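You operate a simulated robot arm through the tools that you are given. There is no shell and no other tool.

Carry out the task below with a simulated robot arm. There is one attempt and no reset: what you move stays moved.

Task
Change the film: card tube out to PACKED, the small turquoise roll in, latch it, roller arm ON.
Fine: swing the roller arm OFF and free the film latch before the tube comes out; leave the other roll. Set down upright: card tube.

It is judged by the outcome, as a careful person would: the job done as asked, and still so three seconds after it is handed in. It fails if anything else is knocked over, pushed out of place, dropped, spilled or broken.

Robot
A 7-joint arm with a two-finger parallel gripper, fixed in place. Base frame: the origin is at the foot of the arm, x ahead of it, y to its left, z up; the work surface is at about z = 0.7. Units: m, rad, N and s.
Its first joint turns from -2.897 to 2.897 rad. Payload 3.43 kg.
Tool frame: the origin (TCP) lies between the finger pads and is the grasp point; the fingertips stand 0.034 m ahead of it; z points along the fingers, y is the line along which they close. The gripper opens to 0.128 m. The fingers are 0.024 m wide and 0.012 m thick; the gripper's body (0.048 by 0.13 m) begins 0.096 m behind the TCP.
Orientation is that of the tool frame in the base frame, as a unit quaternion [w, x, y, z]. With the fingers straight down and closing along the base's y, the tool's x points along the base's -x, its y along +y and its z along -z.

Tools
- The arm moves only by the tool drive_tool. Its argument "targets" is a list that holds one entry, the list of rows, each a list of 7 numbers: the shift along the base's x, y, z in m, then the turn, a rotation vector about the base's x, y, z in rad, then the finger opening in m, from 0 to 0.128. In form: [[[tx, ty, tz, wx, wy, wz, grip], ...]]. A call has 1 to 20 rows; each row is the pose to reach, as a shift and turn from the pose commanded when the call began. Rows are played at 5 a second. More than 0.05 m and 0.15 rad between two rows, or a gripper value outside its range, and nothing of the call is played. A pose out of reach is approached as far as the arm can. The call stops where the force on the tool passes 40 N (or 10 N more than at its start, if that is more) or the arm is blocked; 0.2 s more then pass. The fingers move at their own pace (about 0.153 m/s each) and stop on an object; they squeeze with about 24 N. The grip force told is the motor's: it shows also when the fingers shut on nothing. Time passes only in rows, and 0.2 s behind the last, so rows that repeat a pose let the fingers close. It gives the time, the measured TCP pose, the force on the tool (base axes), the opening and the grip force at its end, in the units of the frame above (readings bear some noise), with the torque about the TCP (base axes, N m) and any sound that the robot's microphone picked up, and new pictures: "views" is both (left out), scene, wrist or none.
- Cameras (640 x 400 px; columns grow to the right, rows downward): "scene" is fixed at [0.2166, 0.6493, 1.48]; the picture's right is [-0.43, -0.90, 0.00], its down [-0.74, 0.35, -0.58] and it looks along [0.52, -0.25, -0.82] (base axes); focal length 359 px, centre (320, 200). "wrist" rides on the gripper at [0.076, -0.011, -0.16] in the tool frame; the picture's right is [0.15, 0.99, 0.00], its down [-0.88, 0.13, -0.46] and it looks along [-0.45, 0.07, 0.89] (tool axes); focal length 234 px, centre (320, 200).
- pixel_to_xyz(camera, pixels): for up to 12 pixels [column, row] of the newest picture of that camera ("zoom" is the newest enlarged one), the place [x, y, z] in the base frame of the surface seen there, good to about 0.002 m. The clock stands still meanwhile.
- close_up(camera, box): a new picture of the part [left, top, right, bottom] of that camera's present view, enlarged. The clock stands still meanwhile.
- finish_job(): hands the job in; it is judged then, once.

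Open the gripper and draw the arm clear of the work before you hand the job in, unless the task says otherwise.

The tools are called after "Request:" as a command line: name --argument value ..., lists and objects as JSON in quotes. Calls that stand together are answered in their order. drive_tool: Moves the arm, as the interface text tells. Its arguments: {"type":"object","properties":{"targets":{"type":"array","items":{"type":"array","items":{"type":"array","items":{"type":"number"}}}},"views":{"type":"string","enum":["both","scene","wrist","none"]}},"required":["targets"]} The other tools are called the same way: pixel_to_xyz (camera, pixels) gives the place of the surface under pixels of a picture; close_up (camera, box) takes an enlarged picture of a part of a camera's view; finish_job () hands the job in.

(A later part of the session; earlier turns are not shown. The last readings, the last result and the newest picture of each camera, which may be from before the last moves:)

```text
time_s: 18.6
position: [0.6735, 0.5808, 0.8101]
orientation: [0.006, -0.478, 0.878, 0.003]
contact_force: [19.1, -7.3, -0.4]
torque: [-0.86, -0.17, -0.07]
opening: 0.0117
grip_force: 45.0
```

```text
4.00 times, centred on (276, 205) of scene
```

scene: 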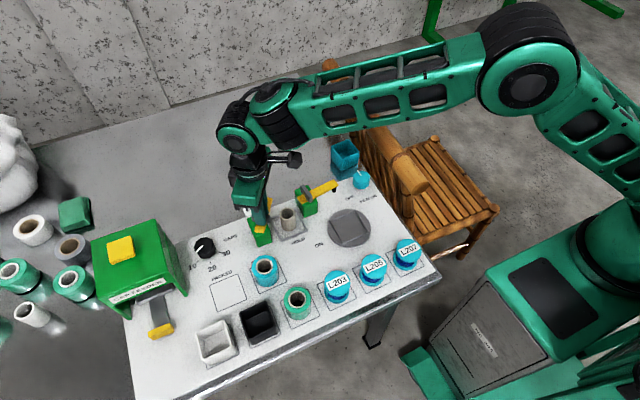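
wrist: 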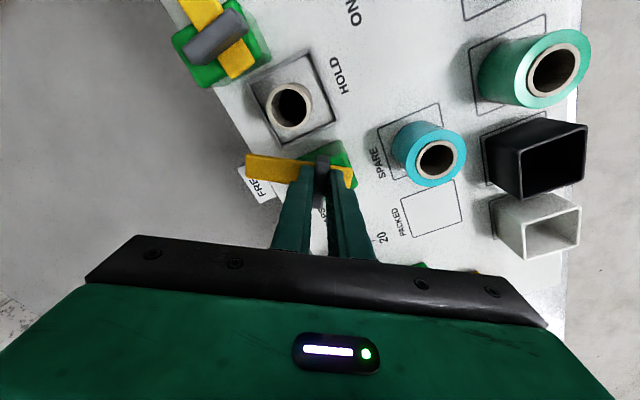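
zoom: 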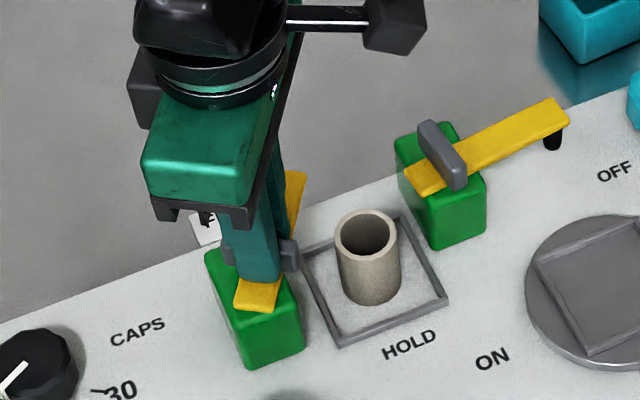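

The latch is now at ~57°, clear of the tube; x load is +19 N. I trim +2 mm x, −1 mm y and continue to the FREE stop.

Request:
drive_tool --targets '[[[0.002, -0.0008, 0, 0, 0, 0.07, 0], [0.002, -0.0008, 0, 0, 0, 0.14, 0], [0.002, -0.0008, 0, 0, 0, 0.21, 0], [0.002, -0.0008, 0, 0, 0, 0.28, 0], [0.002, -0.0008, 0, 0, 0, 0.35, 0], [0.002, -0.0008, 0, 0, 0, 0.35, 0]]]' --views "scene"

Request:
close_up --camera "scene" --box '[196, 155, 356, 255]'

```text
time_s: 20.0
position: [0.6742, 0.5802, 0.8104]
orientation: [0.005, -0.625, 0.781, 0.004]
contact_force: [16.0, -3.1, 6.2]
torque: [0.6, -0.64, -0.04]
opening: 0.0119
grip_force: 45.0
```

scene: 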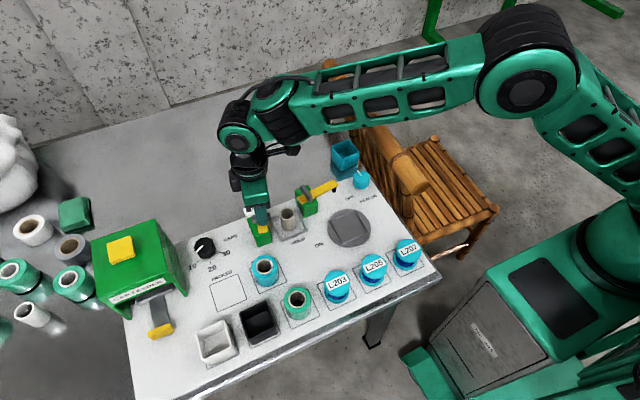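

```text
4.00 times, centred on (276, 205) of scene
```

zoom: 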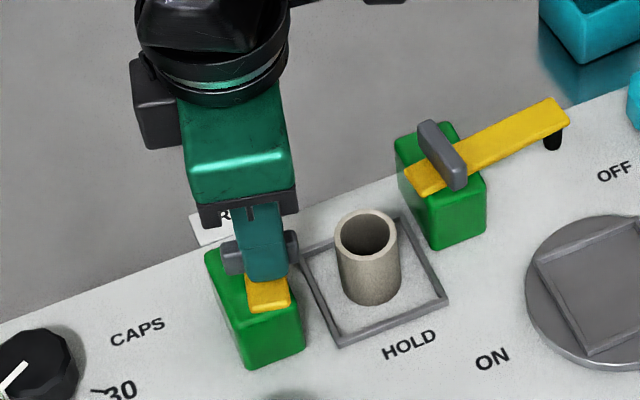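

At ~77° with no stop felt yet. I'll continue in small steps to ~90° and watch the torque.

Request:
drive_tool --targets '[[[0.001, 0, 0, 0, 0, 0.06, 0], [0.0015, 0, 0, 0, 0, 0.12, 0], [0.0015, 0, 0, 0, 0, 0.18, 0], [0.0015, 0, 0, 0, 0, 0.22, 0], [0.0015, 0, 0, 0, 0, 0.22, 0]]]'

Request:
close_up --camera "scene" --box '[196, 155, 356, 255]'

```text
time_s: 21.2
position: [0.6754, 0.5804, 0.8122]
orientation: [0.004, -0.707, 0.707, 0.005]
contact_force: [7.0, 2.7, 9.5]
torque: [-0.96, -0.33, -0.02]
opening: 0.0116
grip_force: 44.9
```

scene: 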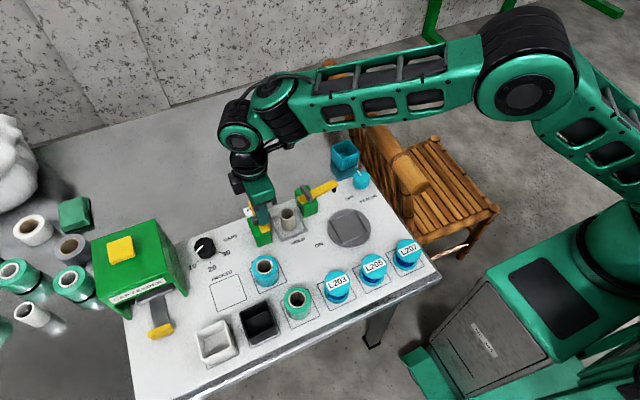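
wrist: 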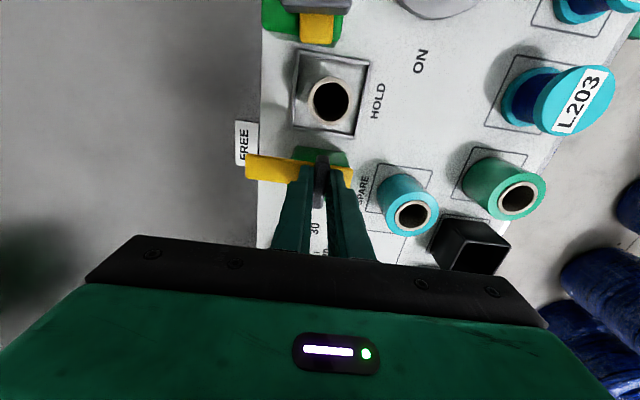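

```text
4.00 times, centred on (276, 205) of scene
```

zoom: 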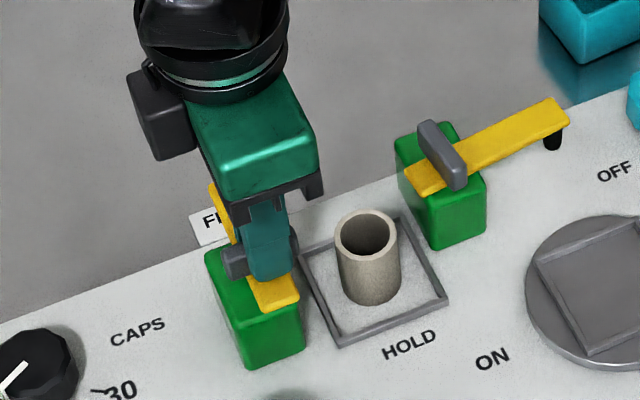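

At 90° the bar points over the FREE label. I'll check for a stop a few degrees further.

Request:
drive_tool --targets '[[[0.0005, 0, -0.001, 0, 0, 0.04, 0], [0.0005, 0, -0.001, 0, 0, 0.08, 0], [0.0005, 0, -0.001, 0, 0, 0.12, 0], [0.0005, 0, -0.001, 0, 0, 0.12, 0]]]' --views "scene"

Request:
close_up --camera "scene" --box '[196, 155, 356, 255]'

```text
time_s: 22.2
position: [0.6756, 0.5807, 0.8106]
orientation: [-0.005, 0.748, -0.663, -0.005]
contact_force: [-1.7, 1.8, 17.9]
torque: [0.27, -0.41, -1.26]
opening: 0.0141
grip_force: 45.2
```

scene: 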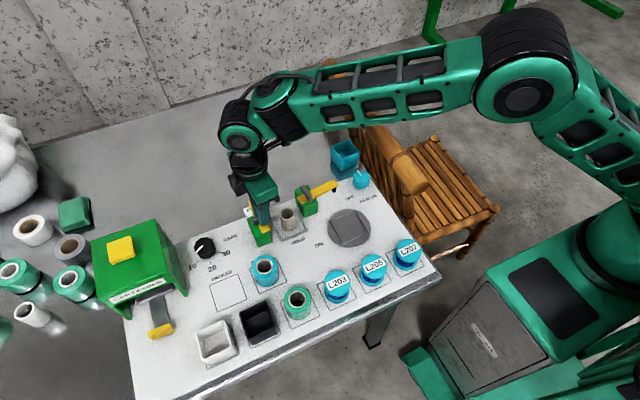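

```text
4.00 times, centred on (276, 205) of scene
```

zoom: 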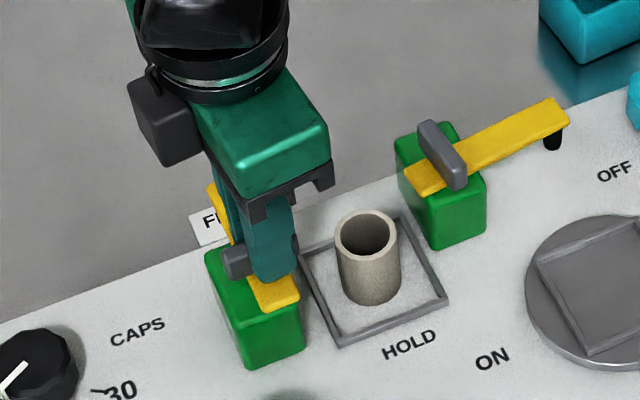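

Torque rose to −1.26 N m and the fingers spread, so the latch is at its FREE stop (~90°). I'll measure the tube rim in the scene zoom before releasing.

Request:
pixel_to_xyz --camera "zoom" --pixels '[[366, 211], [362, 256], [336, 233], [396, 234], [345, 218], [388, 220], [344, 248], [388, 248], [372, 290], [372, 302], [310, 248], [340, 345]]'

Request:
drive_tool --targets '[[[0, 0, 0, 0, 0, 0, 0.03], [0, 0, 0, 0, 0, 0, 0.06], [0, 0, 0.02, 0, 0, -0.05, 0.07], [0, 0, 0.06, 0, 0, -0.12, 0.07], [0, -0.03, 0.09, 0, 0, -0.12, 0.07], [0, -0.06, 0.1, 0, 0, -0.12, 0.07], [0, -0.06, 0.1, 0, 0, -0.12, 0.07]]]'

Request:
close_up --camera "wrist" --box '[200, 80, 440, 230]'

Request:
close_up --camera "scene" --box '[196, 155, 356, 255]'

```text
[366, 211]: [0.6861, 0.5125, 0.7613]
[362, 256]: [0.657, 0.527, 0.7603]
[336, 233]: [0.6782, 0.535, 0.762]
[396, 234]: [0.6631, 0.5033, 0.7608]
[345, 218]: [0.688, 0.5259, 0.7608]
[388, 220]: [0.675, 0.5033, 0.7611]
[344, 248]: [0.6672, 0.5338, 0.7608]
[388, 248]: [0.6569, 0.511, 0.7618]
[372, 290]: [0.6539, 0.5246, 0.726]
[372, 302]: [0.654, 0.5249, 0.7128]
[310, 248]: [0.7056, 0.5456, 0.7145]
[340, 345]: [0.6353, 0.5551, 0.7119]
```

```text
time_s: 23.8
position: [0.6752, 0.5187, 0.9098]
orientation: [-0.004, 0.707, -0.707, -0.004]
contact_force: [-0.5, 0.2, 0.3]
torque: [0.03, -0.03, -0.01]
opening: 0.07
grip_force: 0.0
```

scene: 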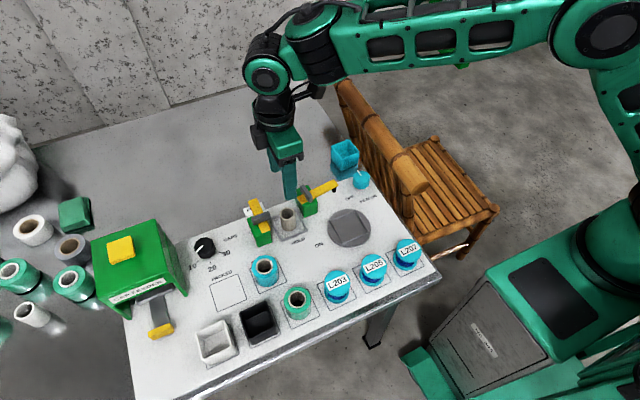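
wrist: 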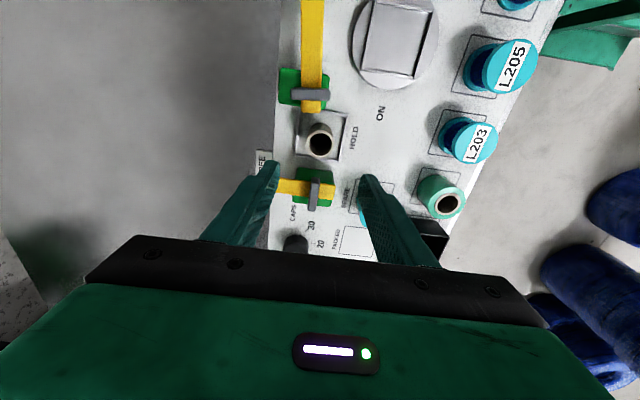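

```text
2.67 times, centred on (320, 155) of wrist
```

zoom: 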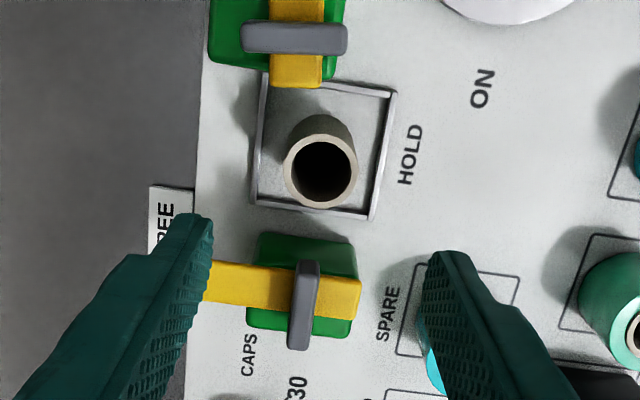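

```text
4.00 times, centred on (276, 205) of scene
```

zoom: 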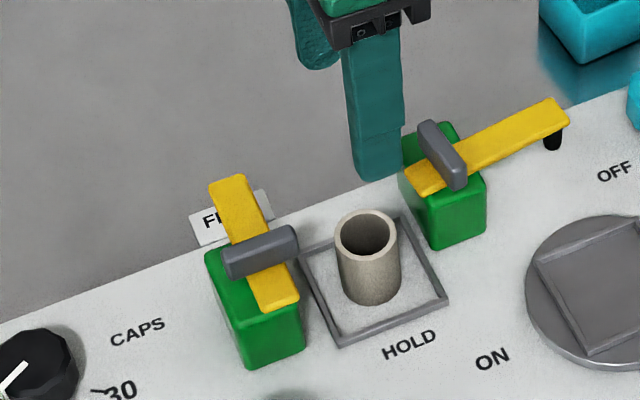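

The latch stays at FREE and the tube rim (wrist zoom (321,171)) is exactly on the tool axis. I'll narrow the opening to 0.055 and descend to TCP z≈0.757, closing along x.

Request:
drive_tool --targets '[[[0, 0, -0.03, 0, 0, 0, 0.055], [0, 0, -0.07, 0, 0, 0, 0.055], [0, 0, -0.1, 0, 0, 0, 0.055], [0, 0, -0.12, 0, 0, 0, 0.055], [0, 0, -0.14, 0, 0, 0, 0.055], [0, 0, -0.153, 0, 0, 0, 0.055], [0, 0, -0.153, 0, 0, 0, 0.055]]]'

Request:
close_up --camera "wrist" --box '[200, 80, 440, 230]'

Request:
close_up --camera "scene" --box '[196, 155, 356, 255]'

```text
time_s: 25.4
position: [0.6757, 0.5195, 0.7565]
orientation: [-0.004, 0.708, -0.707, -0.005]
contact_force: [0.2, -0.2, -0.5]
torque: [0.01, -0.05, 0.0]
opening: 0.0552
grip_force: 0.0
```

scene: 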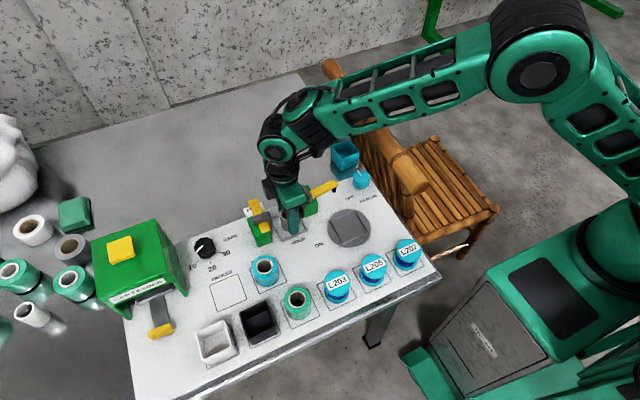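
wrist: 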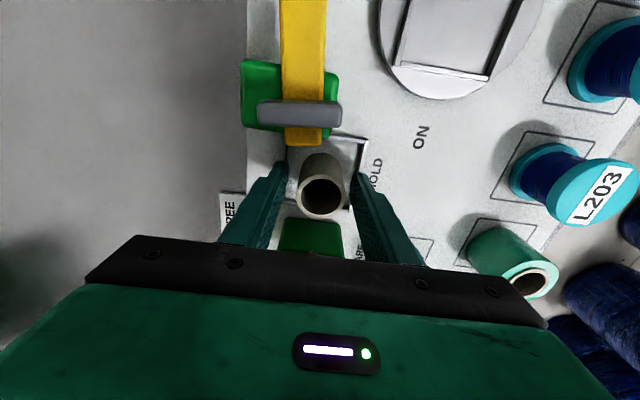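

```text
2.67 times, centred on (320, 155) of wrist
```

zoom: 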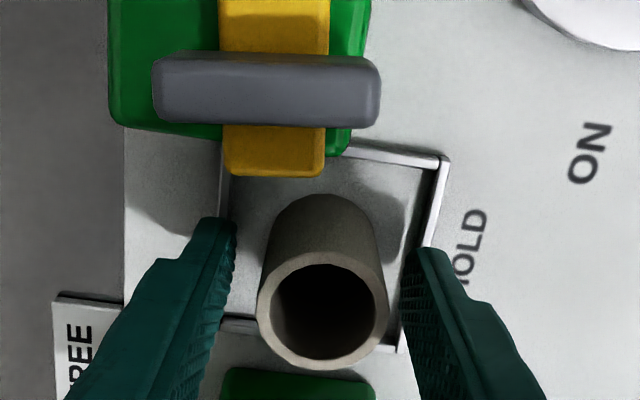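

```text
4.00 times, centred on (276, 205) of scene
```

zoom: 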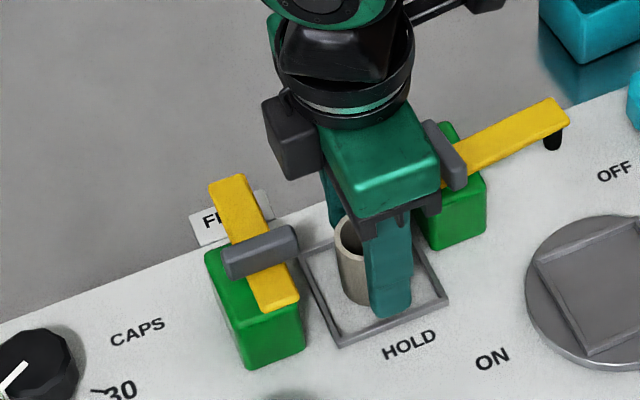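

The fingers stand on either side of the tube inside the frame. I'll close on the tube and then lift straight up slowly.

Request:
drive_tool --targets '[[[0, 0, 0, 0, 0, 0, 0.04], [0, 0, 0, 0, 0, 0, 0.025], [0, 0, 0, 0, 0, 0, 0.025], [0, 0, 0, 0, 0, 0, 0.025]]]'

Request:
close_up --camera "wrist" --box '[200, 80, 440, 230]'

```text
time_s: 26.4
position: [0.6767, 0.5183, 0.7559]
orientation: [0.004, -0.706, 0.708, 0.005]
contact_force: [0.6, -0.7, -0.3]
torque: [-0.05, -0.03, 0.03]
opening: 0.0359
grip_force: 23.9
```

scene: 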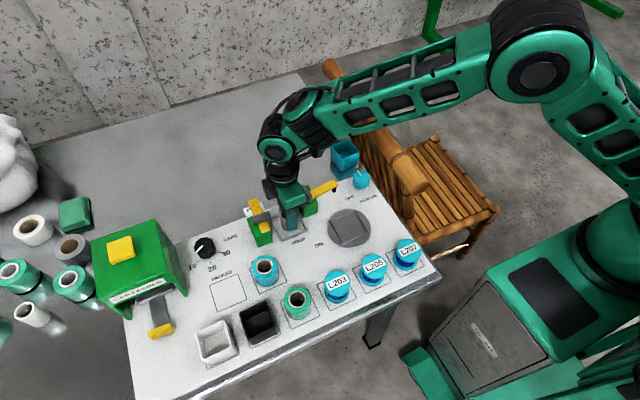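
wrist: 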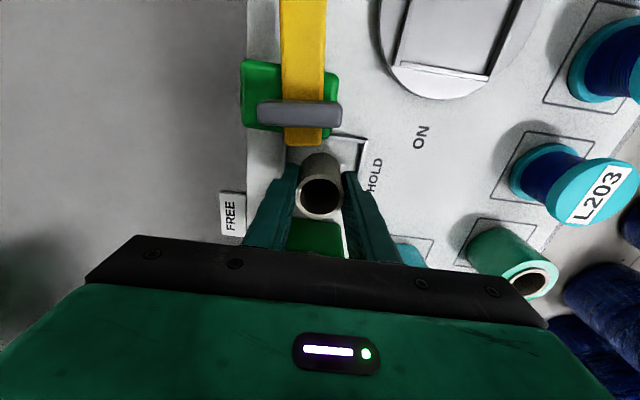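

```text
2.67 times, centred on (320, 155) of wrist
```

zoom: 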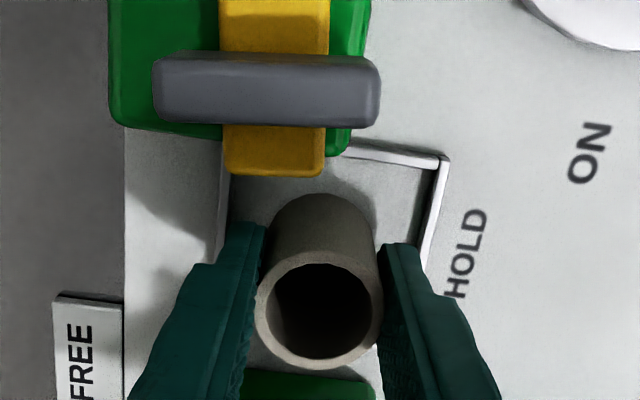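

Tube gripped (opening 0.0359, 24 N). I'll lift it straight up 12 cm.

Request:
drive_tool --targets '[[[0, 0, 0.01, 0, 0, 0, 0.025], [0, 0, 0.03, 0, 0, 0, 0.025], [0, 0, 0.06, 0, 0, 0, 0.025], [0, 0, 0.09, 0, 0, 0, 0.025], [0, 0, 0.12, 0, 0, 0, 0.025], [0, 0, 0.12, 0, 0, 0, 0.025]]]'

Request:
close_up --camera "scene" --box '[196, 155, 356, 255]'

```text
time_s: 27.8
position: [0.6772, 0.5201, 0.8754]
orientation: [0.003, -0.707, 0.707, 0.005]
contact_force: [0.1, 0.8, 0.3]
torque: [0.03, 0.03, -0.02]
opening: 0.0358
grip_force: 24.2
```

scene: 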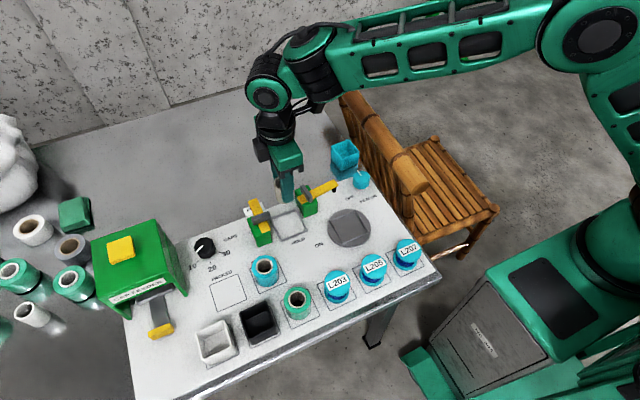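
wrist: 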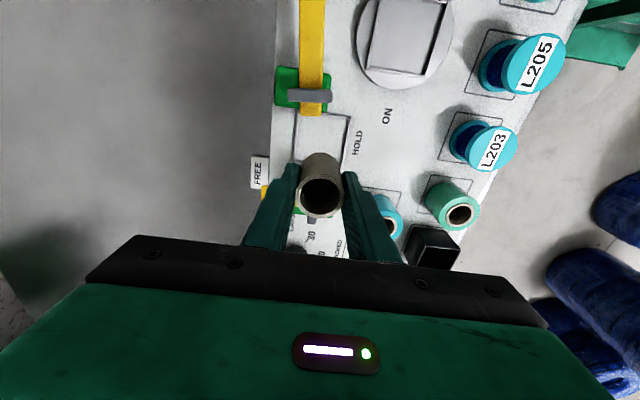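

```text
4.00 times, centred on (276, 205) of scene
```

zoom: 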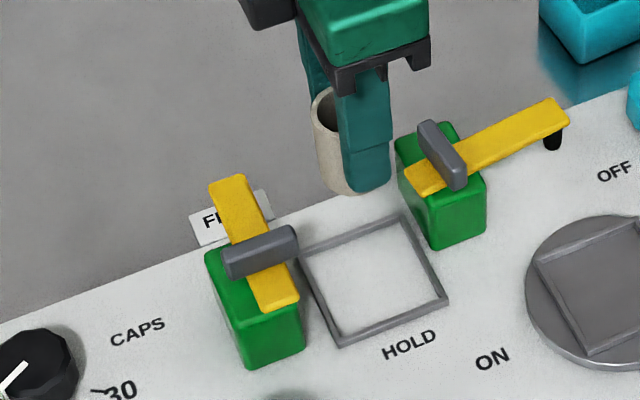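

The tube is out; the holder is an empty flat square frame. I'll record the frame corners and carry the tube to above PACKED (0.569,0.710).

Request:
pixel_to_xyz --camera "zoom" --pixels '[[301, 256], [404, 216], [444, 298], [342, 342], [373, 280], [312, 262], [400, 226], [434, 292], [346, 330]]'

Request:
drive_tool --targets '[[[-0.015, 0.03, 0.01, 0, 0, 0, 0.025], [-0.032, 0.06, 0.01, 0, 0, 0, 0.025], [-0.05, 0.092, 0.01, 0, 0, 0, 0.025], [-0.068, 0.125, 0.01, 0, 0, 0, 0.025], [-0.086, 0.158, 0.01, 0, 0, 0, 0.025], [-0.103, 0.19, 0, 0, 0, 0, 0.025], [-0.103, 0.19, -0.03, 0, 0, 0, 0.025], [-0.103, 0.19, -0.06, 0, 0, 0, 0.025], [-0.103, 0.19, -0.06, 0, 0, 0, 0.025]]]'

Request:
close_up --camera "scene" --box '[156, 215, 316, 315]'

Request:
close_up --camera "wrist" --box '[200, 80, 440, 230]'

```text
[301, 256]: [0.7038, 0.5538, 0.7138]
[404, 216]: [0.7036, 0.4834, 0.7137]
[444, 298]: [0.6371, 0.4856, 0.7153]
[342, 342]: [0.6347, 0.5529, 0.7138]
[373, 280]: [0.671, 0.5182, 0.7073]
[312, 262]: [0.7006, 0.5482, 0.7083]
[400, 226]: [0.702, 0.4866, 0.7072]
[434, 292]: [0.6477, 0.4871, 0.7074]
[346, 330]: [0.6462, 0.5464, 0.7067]
```

```text
time_s: 29.8
position: [0.5728, 0.7102, 0.8175]
orientation: [0.003, -0.706, 0.708, 0.005]
contact_force: [0.6, -0.2, -0.1]
torque: [0.0, -0.01, 0.05]
opening: 0.0356
grip_force: 24.0
```

scene: 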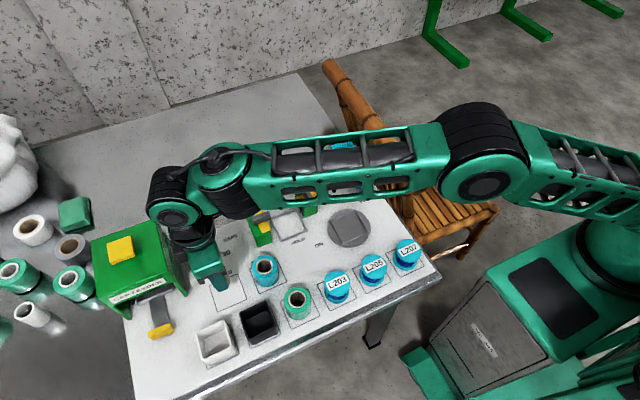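
wrist: 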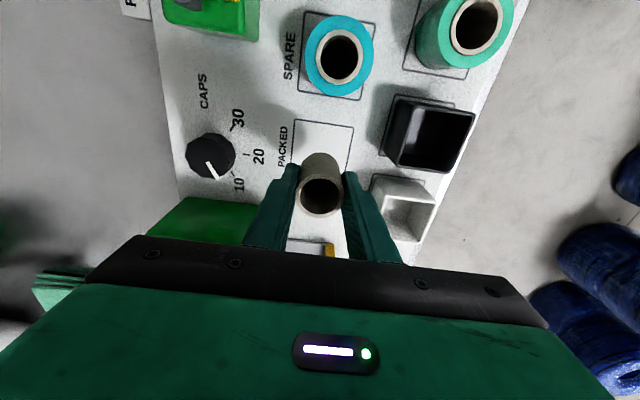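

```text
4.00 times, centred on (236, 265) of scene
```

zoom: 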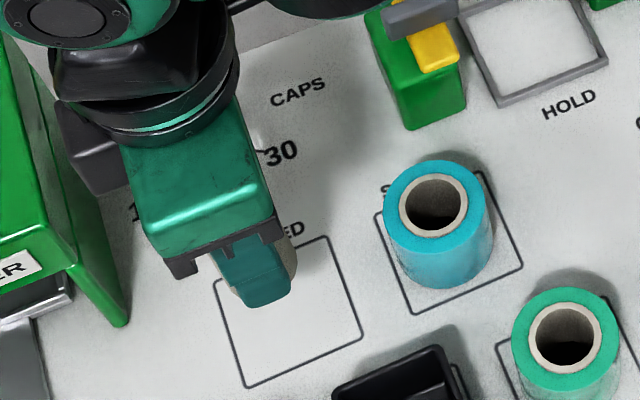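

```text
2.67 times, centred on (320, 155) of wrist
```

zoom: 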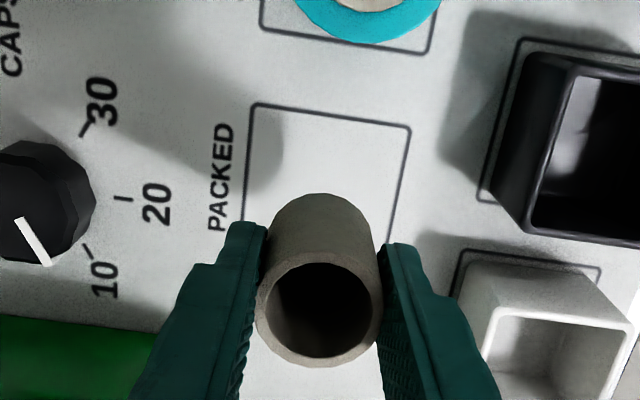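

The tool axis projects onto the centre of the PACKED square (wrist zoom ~(320,193)). I'll lower to just at the seated height (TCP z≈0.757) slowly.

Request:
drive_tool --targets '[[[0, 0, -0.02, 0, 0, 0, 0.025], [0, 0, -0.04, 0, 0, 0, 0.025], [0, 0, -0.052, 0, 0, 0, 0.025], [0, 0, -0.057, 0, 0, 0, 0.025], [0, 0, -0.06, 0, 0, 0, 0.025], [0, 0, -0.061, 0, 0, 0, 0.025], [0, 0, -0.061, 0, 0, 0, 0.025]]]'

Request:
close_up --camera "wrist" --box '[200, 80, 440, 230]'

Request:
close_up --camera "scene" --box '[156, 215, 316, 315]'

```text
time_s: 31.4
position: [0.5734, 0.7106, 0.7563]
orientation: [0.004, -0.707, 0.708, 0.005]
contact_force: [0.7, 1.8, 7.4]
torque: [0.05, -0.06, -0.01]
opening: 0.0358
grip_force: 24.2
```

scene: 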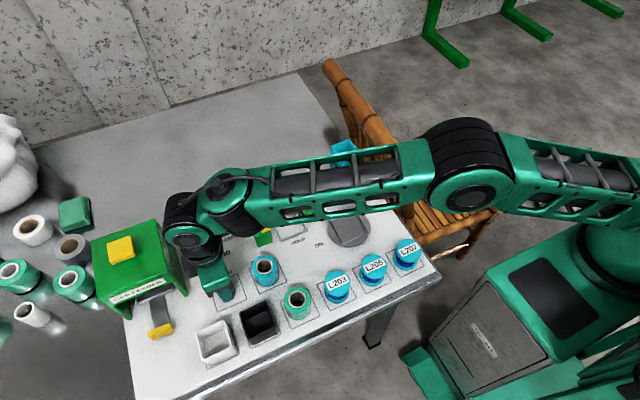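
wrist: 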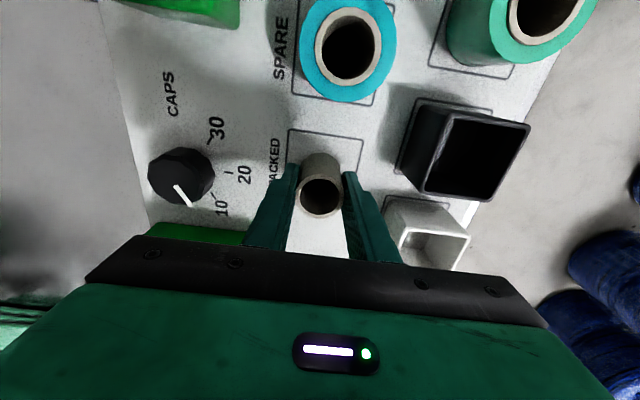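

```text
2.67 times, centred on (320, 155) of wrist
```

zoom: 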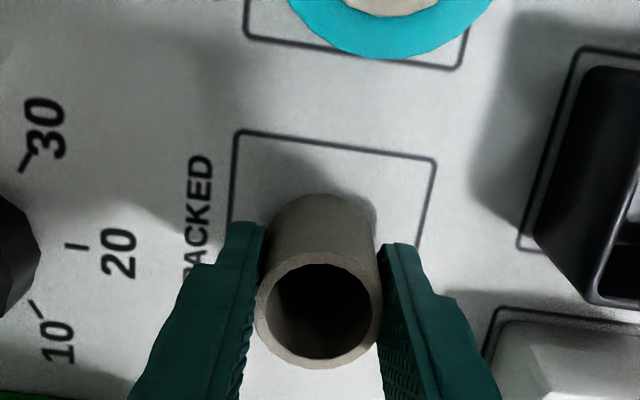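

```text
4.00 times, centred on (236, 265) of scene
```

zoom: 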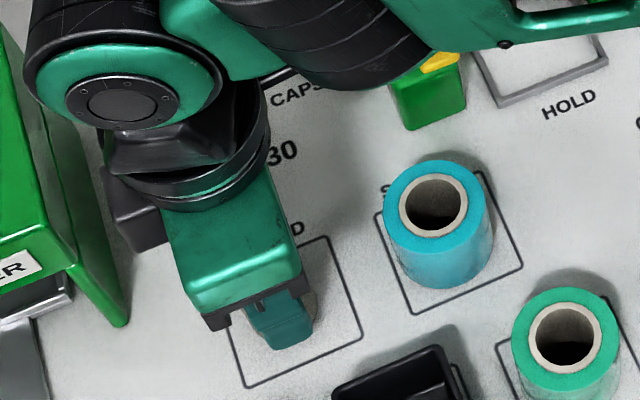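

Contact of 7 N upward shows the tube stands on the panel within the PACKED square. I'll open and rise straight up.

Request:
drive_tool --targets '[[[0, 0, 0, 0, 0, 0, 0.04], [0, 0, 0, 0, 0, 0, 0.055], [0, 0, 0, 0, 0, 0, 0.055], [0, 0, 0.02, 0, 0, 0, 0.055], [0, 0, 0.05, 0, 0, 0, 0.06], [0, 0, 0.09, 0, 0, 0, 0.08], [0, 0, 0.12, 0, 0, 0, 0.09], [0, 0, 0.12, 0, 0, 0, 0.09]]]'

Request:
close_up --camera "wrist" --box '[200, 80, 440, 230]'

Request:
close_up --camera "scene" --box '[156, 215, 316, 315]'

```text
time_s: 33.2
position: [0.5722, 0.7104, 0.8765]
orientation: [0.004, -0.707, 0.708, 0.005]
contact_force: [0.3, 0.3, 0.2]
torque: [0.02, 0.0, -0.07]
opening: 0.09
grip_force: 0.0
```

scene: 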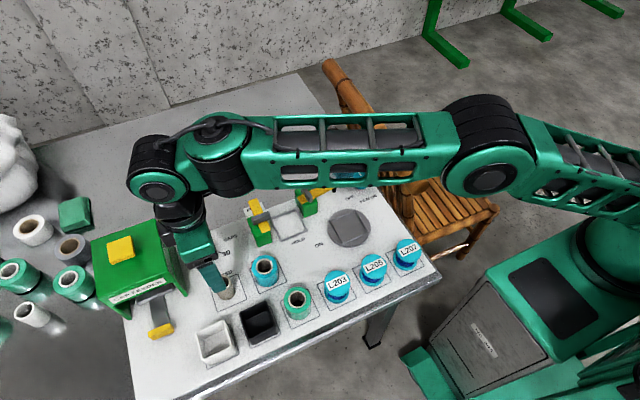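
wrist: 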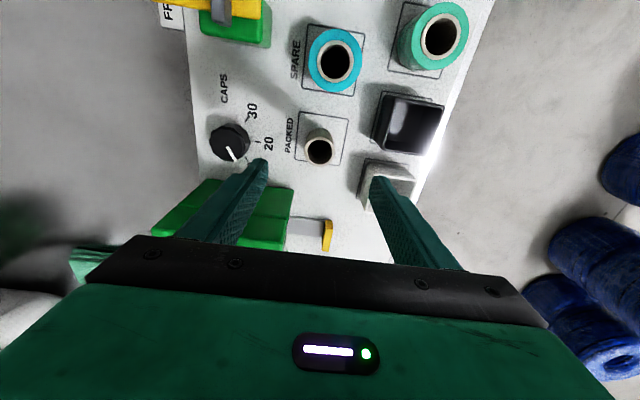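

```text
2.67 times, centred on (320, 155) of wrist
```

zoom: 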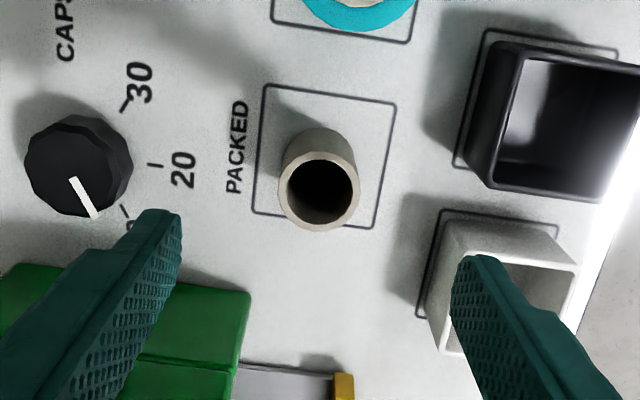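

```text
4.00 times, centred on (236, 265) of scene
```

zoom: 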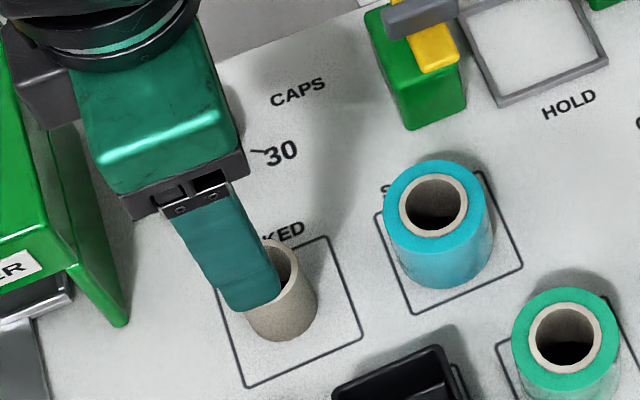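

The tube stands upright in PACKED. Before picking, I'll compare the two rolls' size and colour in a close scene view.

Request:
close_up --camera "scene" --box '[240, 245, 336, 325]'

```text
5.00 times, centred on (288, 285) of scene
```

zoom: 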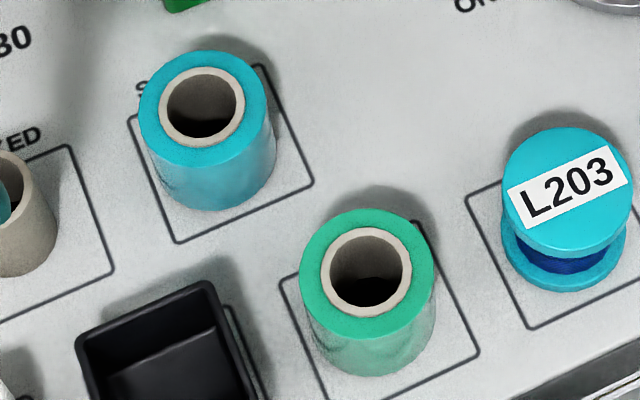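

Same size, but the roll on SPARE is cyan-turquoise while the other is green, so the SPARE roll is the one. I'll measure its rim.

Request:
pixel_to_xyz --camera "zoom" --pixels '[[145, 108], [261, 108], [203, 55], [203, 160], [160, 70], [246, 146], [162, 147], [244, 70], [306, 270], [426, 272], [366, 215], [366, 328]]'

Request:
pixel_to_xyz --camera "wrist" --pixels '[[310, 58], [360, 58], [335, 31], [336, 87], [320, 150], [334, 60]]'

```text
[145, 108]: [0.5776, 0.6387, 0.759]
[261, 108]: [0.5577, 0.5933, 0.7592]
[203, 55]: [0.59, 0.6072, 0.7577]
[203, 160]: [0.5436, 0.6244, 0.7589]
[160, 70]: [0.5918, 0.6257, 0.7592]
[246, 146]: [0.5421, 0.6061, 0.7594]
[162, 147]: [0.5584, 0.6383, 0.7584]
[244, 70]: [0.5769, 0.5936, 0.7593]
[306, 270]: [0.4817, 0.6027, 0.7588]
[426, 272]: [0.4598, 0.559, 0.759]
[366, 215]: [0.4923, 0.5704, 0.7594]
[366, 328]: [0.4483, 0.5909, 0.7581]
```

```text
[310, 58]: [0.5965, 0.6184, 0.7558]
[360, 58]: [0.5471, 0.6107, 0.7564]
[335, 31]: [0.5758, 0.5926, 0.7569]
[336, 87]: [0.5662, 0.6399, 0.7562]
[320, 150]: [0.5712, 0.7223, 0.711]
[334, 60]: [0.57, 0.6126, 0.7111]
```

Roll centre is (0.567,0.616) in the scene frame, (0.572,0.616) in the tool frame. I'll move above it at the current height with opening 0.066 and check alignment.

Request:
drive_tool --targets '[[[0, -0.03, 0, 0, 0, 0, 0.066], [0, -0.06, 0, 0, 0, 0, 0.066], [0, -0.0944, 0, 0, 0, 0, 0.066], [0, -0.0944, -0.02, 0, 0, 0, 0.066], [0, -0.0944, -0.02, 0, 0, 0, 0.066]]]'

Request:
close_up --camera "wrist" --box '[200, 80, 440, 230]'

```text
time_s: 34.4
position: [0.5725, 0.6136, 0.8534]
orientation: [-0.004, 0.707, -0.707, -0.005]
contact_force: [0.0, 0.7, 0.3]
torque: [0.03, -0.01, -0.02]
opening: 0.0661
grip_force: 0.1
```

scene: 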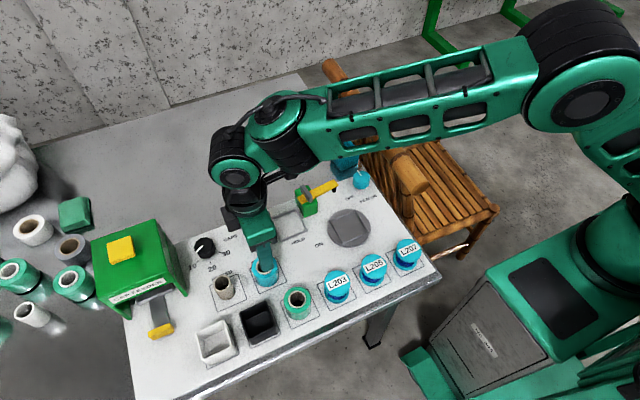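
wrist: 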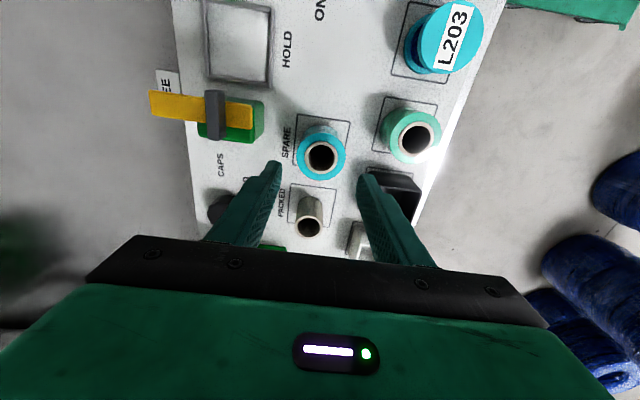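

```text
2.67 times, centred on (320, 155) of wrist
```

zoom: 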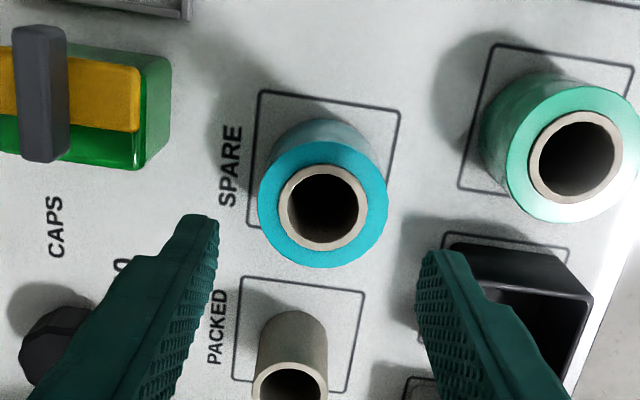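

Aligned on the roll (zoom (323,204)). I'll check the clearance of the right finger to the black bin before descending.

Request:
pixel_to_xyz --camera "zoom" --pixels '[[470, 245], [455, 238], [585, 292], [520, 265], [500, 245], [447, 234]]'

Request:
pixel_to_xyz --camera "scene" --pixels '[[240, 312], [268, 300], [281, 326], [250, 340]]'

```text
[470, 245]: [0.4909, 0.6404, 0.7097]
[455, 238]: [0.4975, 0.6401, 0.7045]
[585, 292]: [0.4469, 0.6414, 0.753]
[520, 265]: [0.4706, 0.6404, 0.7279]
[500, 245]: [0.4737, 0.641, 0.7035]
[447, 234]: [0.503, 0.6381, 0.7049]
```

```text
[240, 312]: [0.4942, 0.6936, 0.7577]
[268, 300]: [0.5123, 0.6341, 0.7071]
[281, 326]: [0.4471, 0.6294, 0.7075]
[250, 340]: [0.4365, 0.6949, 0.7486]
```

The bin (x<0.50, y>0.64) is clear of the fingers. I'll descend to TCP z≈0.755 and then close on the roll.

Request:
drive_tool --targets '[[[0, 0.001, -0.03, 0, 0, 0, 0.066], [0, 0.001, -0.055, 0, 0, 0, 0.066], [0, 0.001, -0.075, 0, 0, 0, 0.066], [0, 0.001, -0.09, 0, 0, 0, 0.066], [0, 0.001, -0.0985, 0, 0, 0, 0.066], [0, 0.001, -0.0985, 0, 0, 0, 0.066], [0, 0.001, -0.0985, 0, 0, 0, 0.045], [0, 0.001, -0.0985, 0, 0, 0, 0.045], [0, 0.001, -0.0985, 0, 0, 0, 0.045]]]'

Request:
close_up --camera "wrist" --box '[200, 80, 440, 230]'

```text
time_s: 36.4
position: [0.5739, 0.6154, 0.7579]
orientation: [-0.004, 0.707, -0.707, -0.005]
contact_force: [-0.1, 0.8, 0.0]
torque: [0.02, 0.03, 0.02]
opening: 0.0547
grip_force: 24.2
```

scene: 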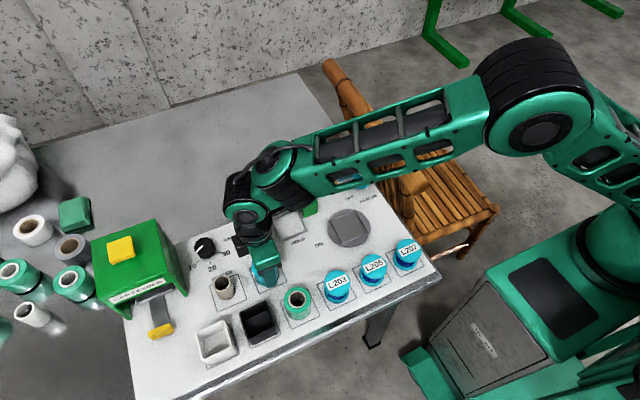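
wrist: 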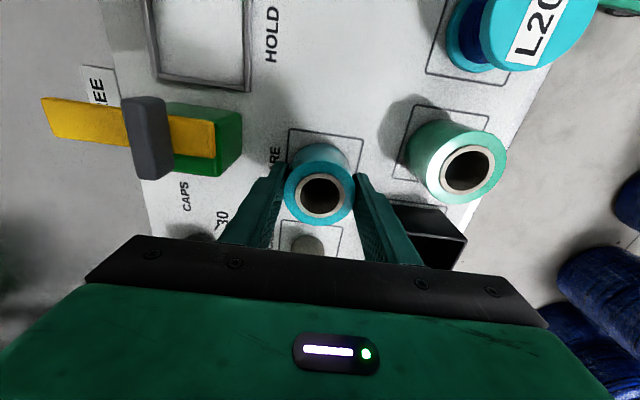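

```text
2.67 times, centred on (320, 155) of wrist
```

zoom: 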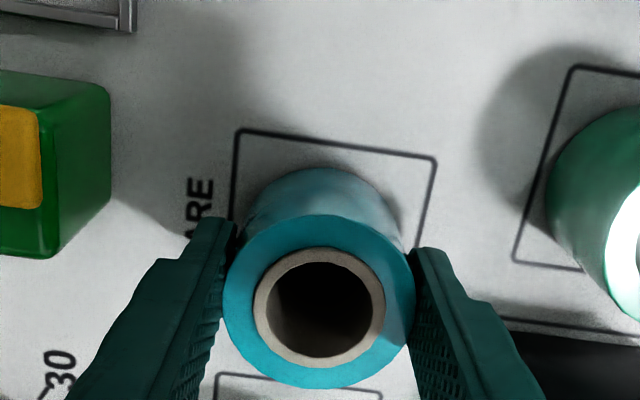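

The roll is gripped (opening 0.0547). I'll lift it 12 cm.

Request:
drive_tool --targets '[[[0, 0, 0.01, 0, 0, 0, 0.045], [0, 0, 0.03, 0, 0, 0, 0.045], [0, 0, 0.06, 0, 0, 0, 0.045], [0, 0, 0.09, 0, 0, 0, 0.045], [0, 0, 0.12, 0, 0, 0, 0.045], [0, 0, 0.12, 0, 0, 0, 0.045]]]'

```text
time_s: 37.8
position: [0.5727, 0.6161, 0.8762]
orientation: [-0.003, 0.708, -0.707, -0.005]
contact_force: [-0.8, -0.2, -1.5]
torque: [0.07, 0.03, -0.01]
opening: 0.055
grip_force: 23.9
```

scene: 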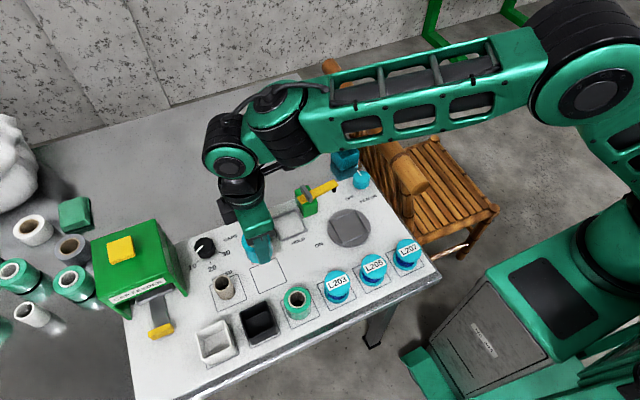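
wrist: 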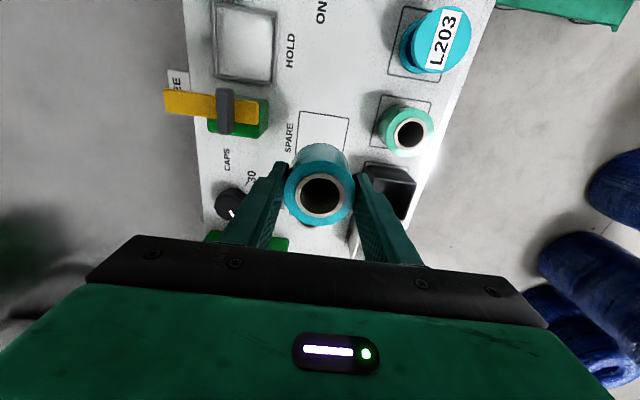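

The roll is held level and clear. I'll carry it first in −y, then +x, to above the holder centre (tool frame ≈ (0.675,0.519)).

Request:
drive_tool --targets '[[[0, -0.03, 0, 0, 0, 0, 0.045], [0.01, -0.06, 0, 0, 0, 0, 0.045], [0.03, -0.085, 0, 0, 0, 0, 0.045], [0.06, -0.097, 0, 0, 0, 0, 0.045], [0.085, -0.097, 0, 0, 0, 0, 0.045], [0.1026, -0.097, 0, 0, 0, 0, 0.045], [0.1026, -0.097, -0.03, 0, 0, 0, 0.045], [0.1026, -0.097, -0.05, 0, 0, 0, 0.045], [0.1026, -0.097, -0.05, 0, 0, 0, 0.045]]]'

Request:
close_up --camera "wrist" --box '[200, 80, 440, 230]'

Request:
close_up --camera "scene" --box '[206, 155, 366, 255]'

```text
time_s: 39.8
position: [0.6767, 0.5203, 0.8279]
orientation: [-0.004, 0.707, -0.707, -0.006]
contact_force: [0.3, 1.0, -1.0]
torque: [0.0, -0.02, -0.01]
opening: 0.0548
grip_force: 24.2
```

scene: 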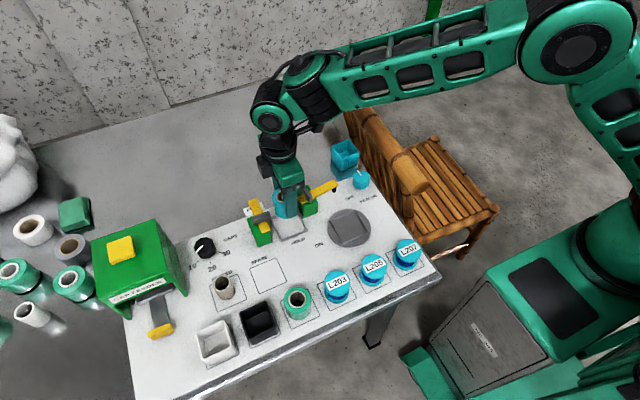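
wrist: 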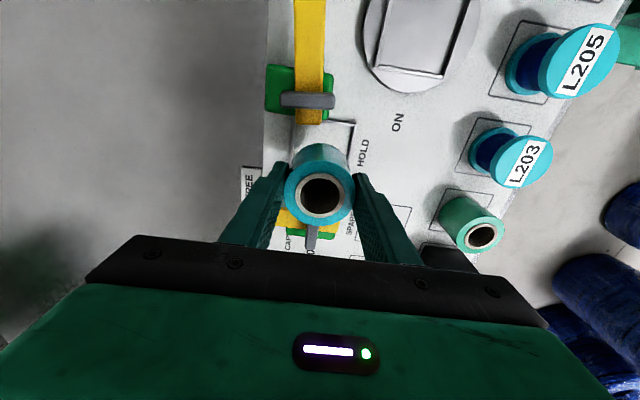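

```text
2.67 times, centred on (320, 155) of wrist
```

zoom: 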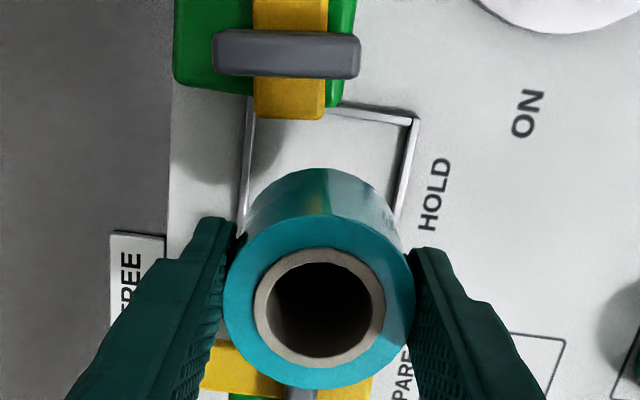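

```text
4.00 times, centred on (286, 205) of scene
```

zoom: 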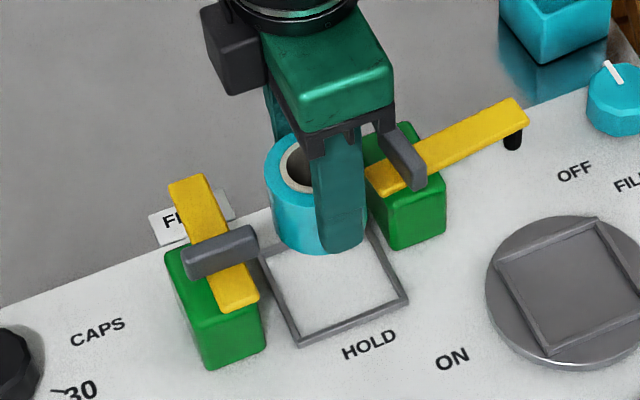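

The roll is centred over the frame, clear of both posts. I'll lower slowly to the seated height (TCP z≈0.758) and watch for contact.

Request:
drive_tool --targets '[[[-0.001, -0.001, -0.02, 0, 0, 0, 0.045], [-0.001, -0.001, -0.04, 0, 0, 0, 0.045], [-0.001, -0.001, -0.055, 0, 0, 0, 0.045], [-0.001, -0.001, -0.064, 0, 0, 0, 0.045], [-0.001, -0.001, -0.068, 0, 0, 0, 0.045], [-0.001, -0.001, -0.0705, 0, 0, 0, 0.045], [-0.001, -0.001, -0.0705, 0, 0, 0, 0.045]]]'

Request:
close_up --camera "wrist" --box '[200, 80, 440, 230]'

Request:
close_up --camera "scene" --box '[206, 155, 366, 255]'

```text
time_s: 41.4
position: [0.6757, 0.5194, 0.7569]
orientation: [0.005, -0.707, 0.707, 0.005]
contact_force: [-0.6, -1.3, 8.8]
torque: [-0.06, -0.08, -0.01]
opening: 0.055
grip_force: 24.2
```

scene: 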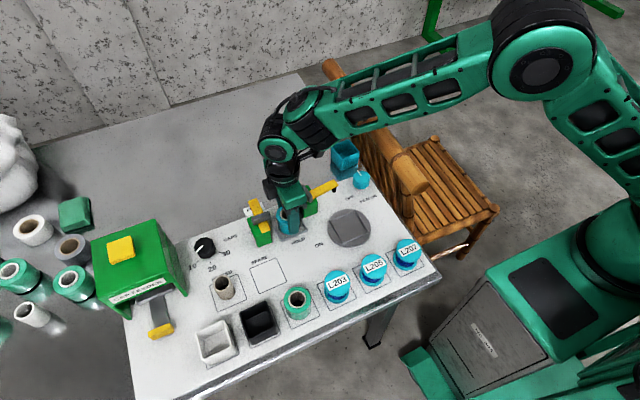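
wrist: 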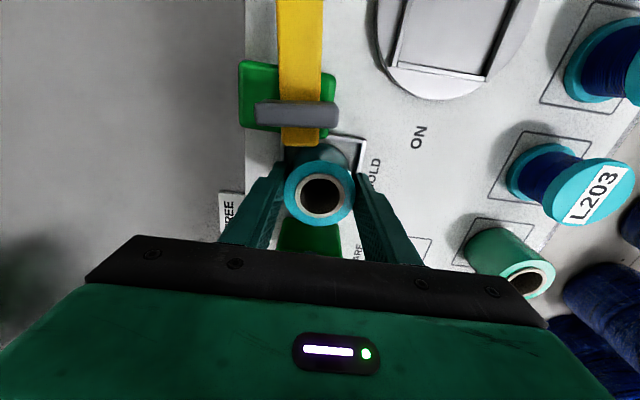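

```text
2.67 times, centred on (320, 155) of wrist
```

zoom: 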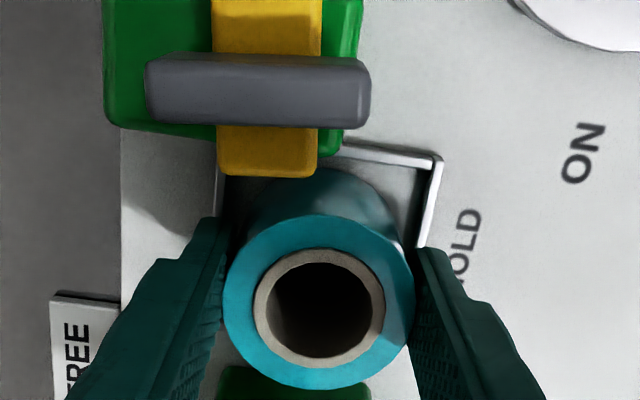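

```text
4.00 times, centred on (286, 205) of scene
```

zoom: 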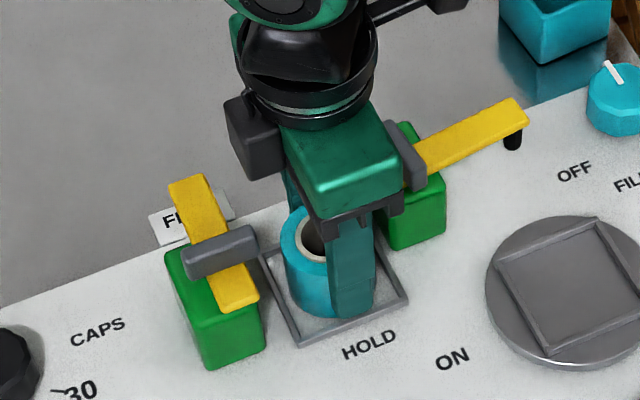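

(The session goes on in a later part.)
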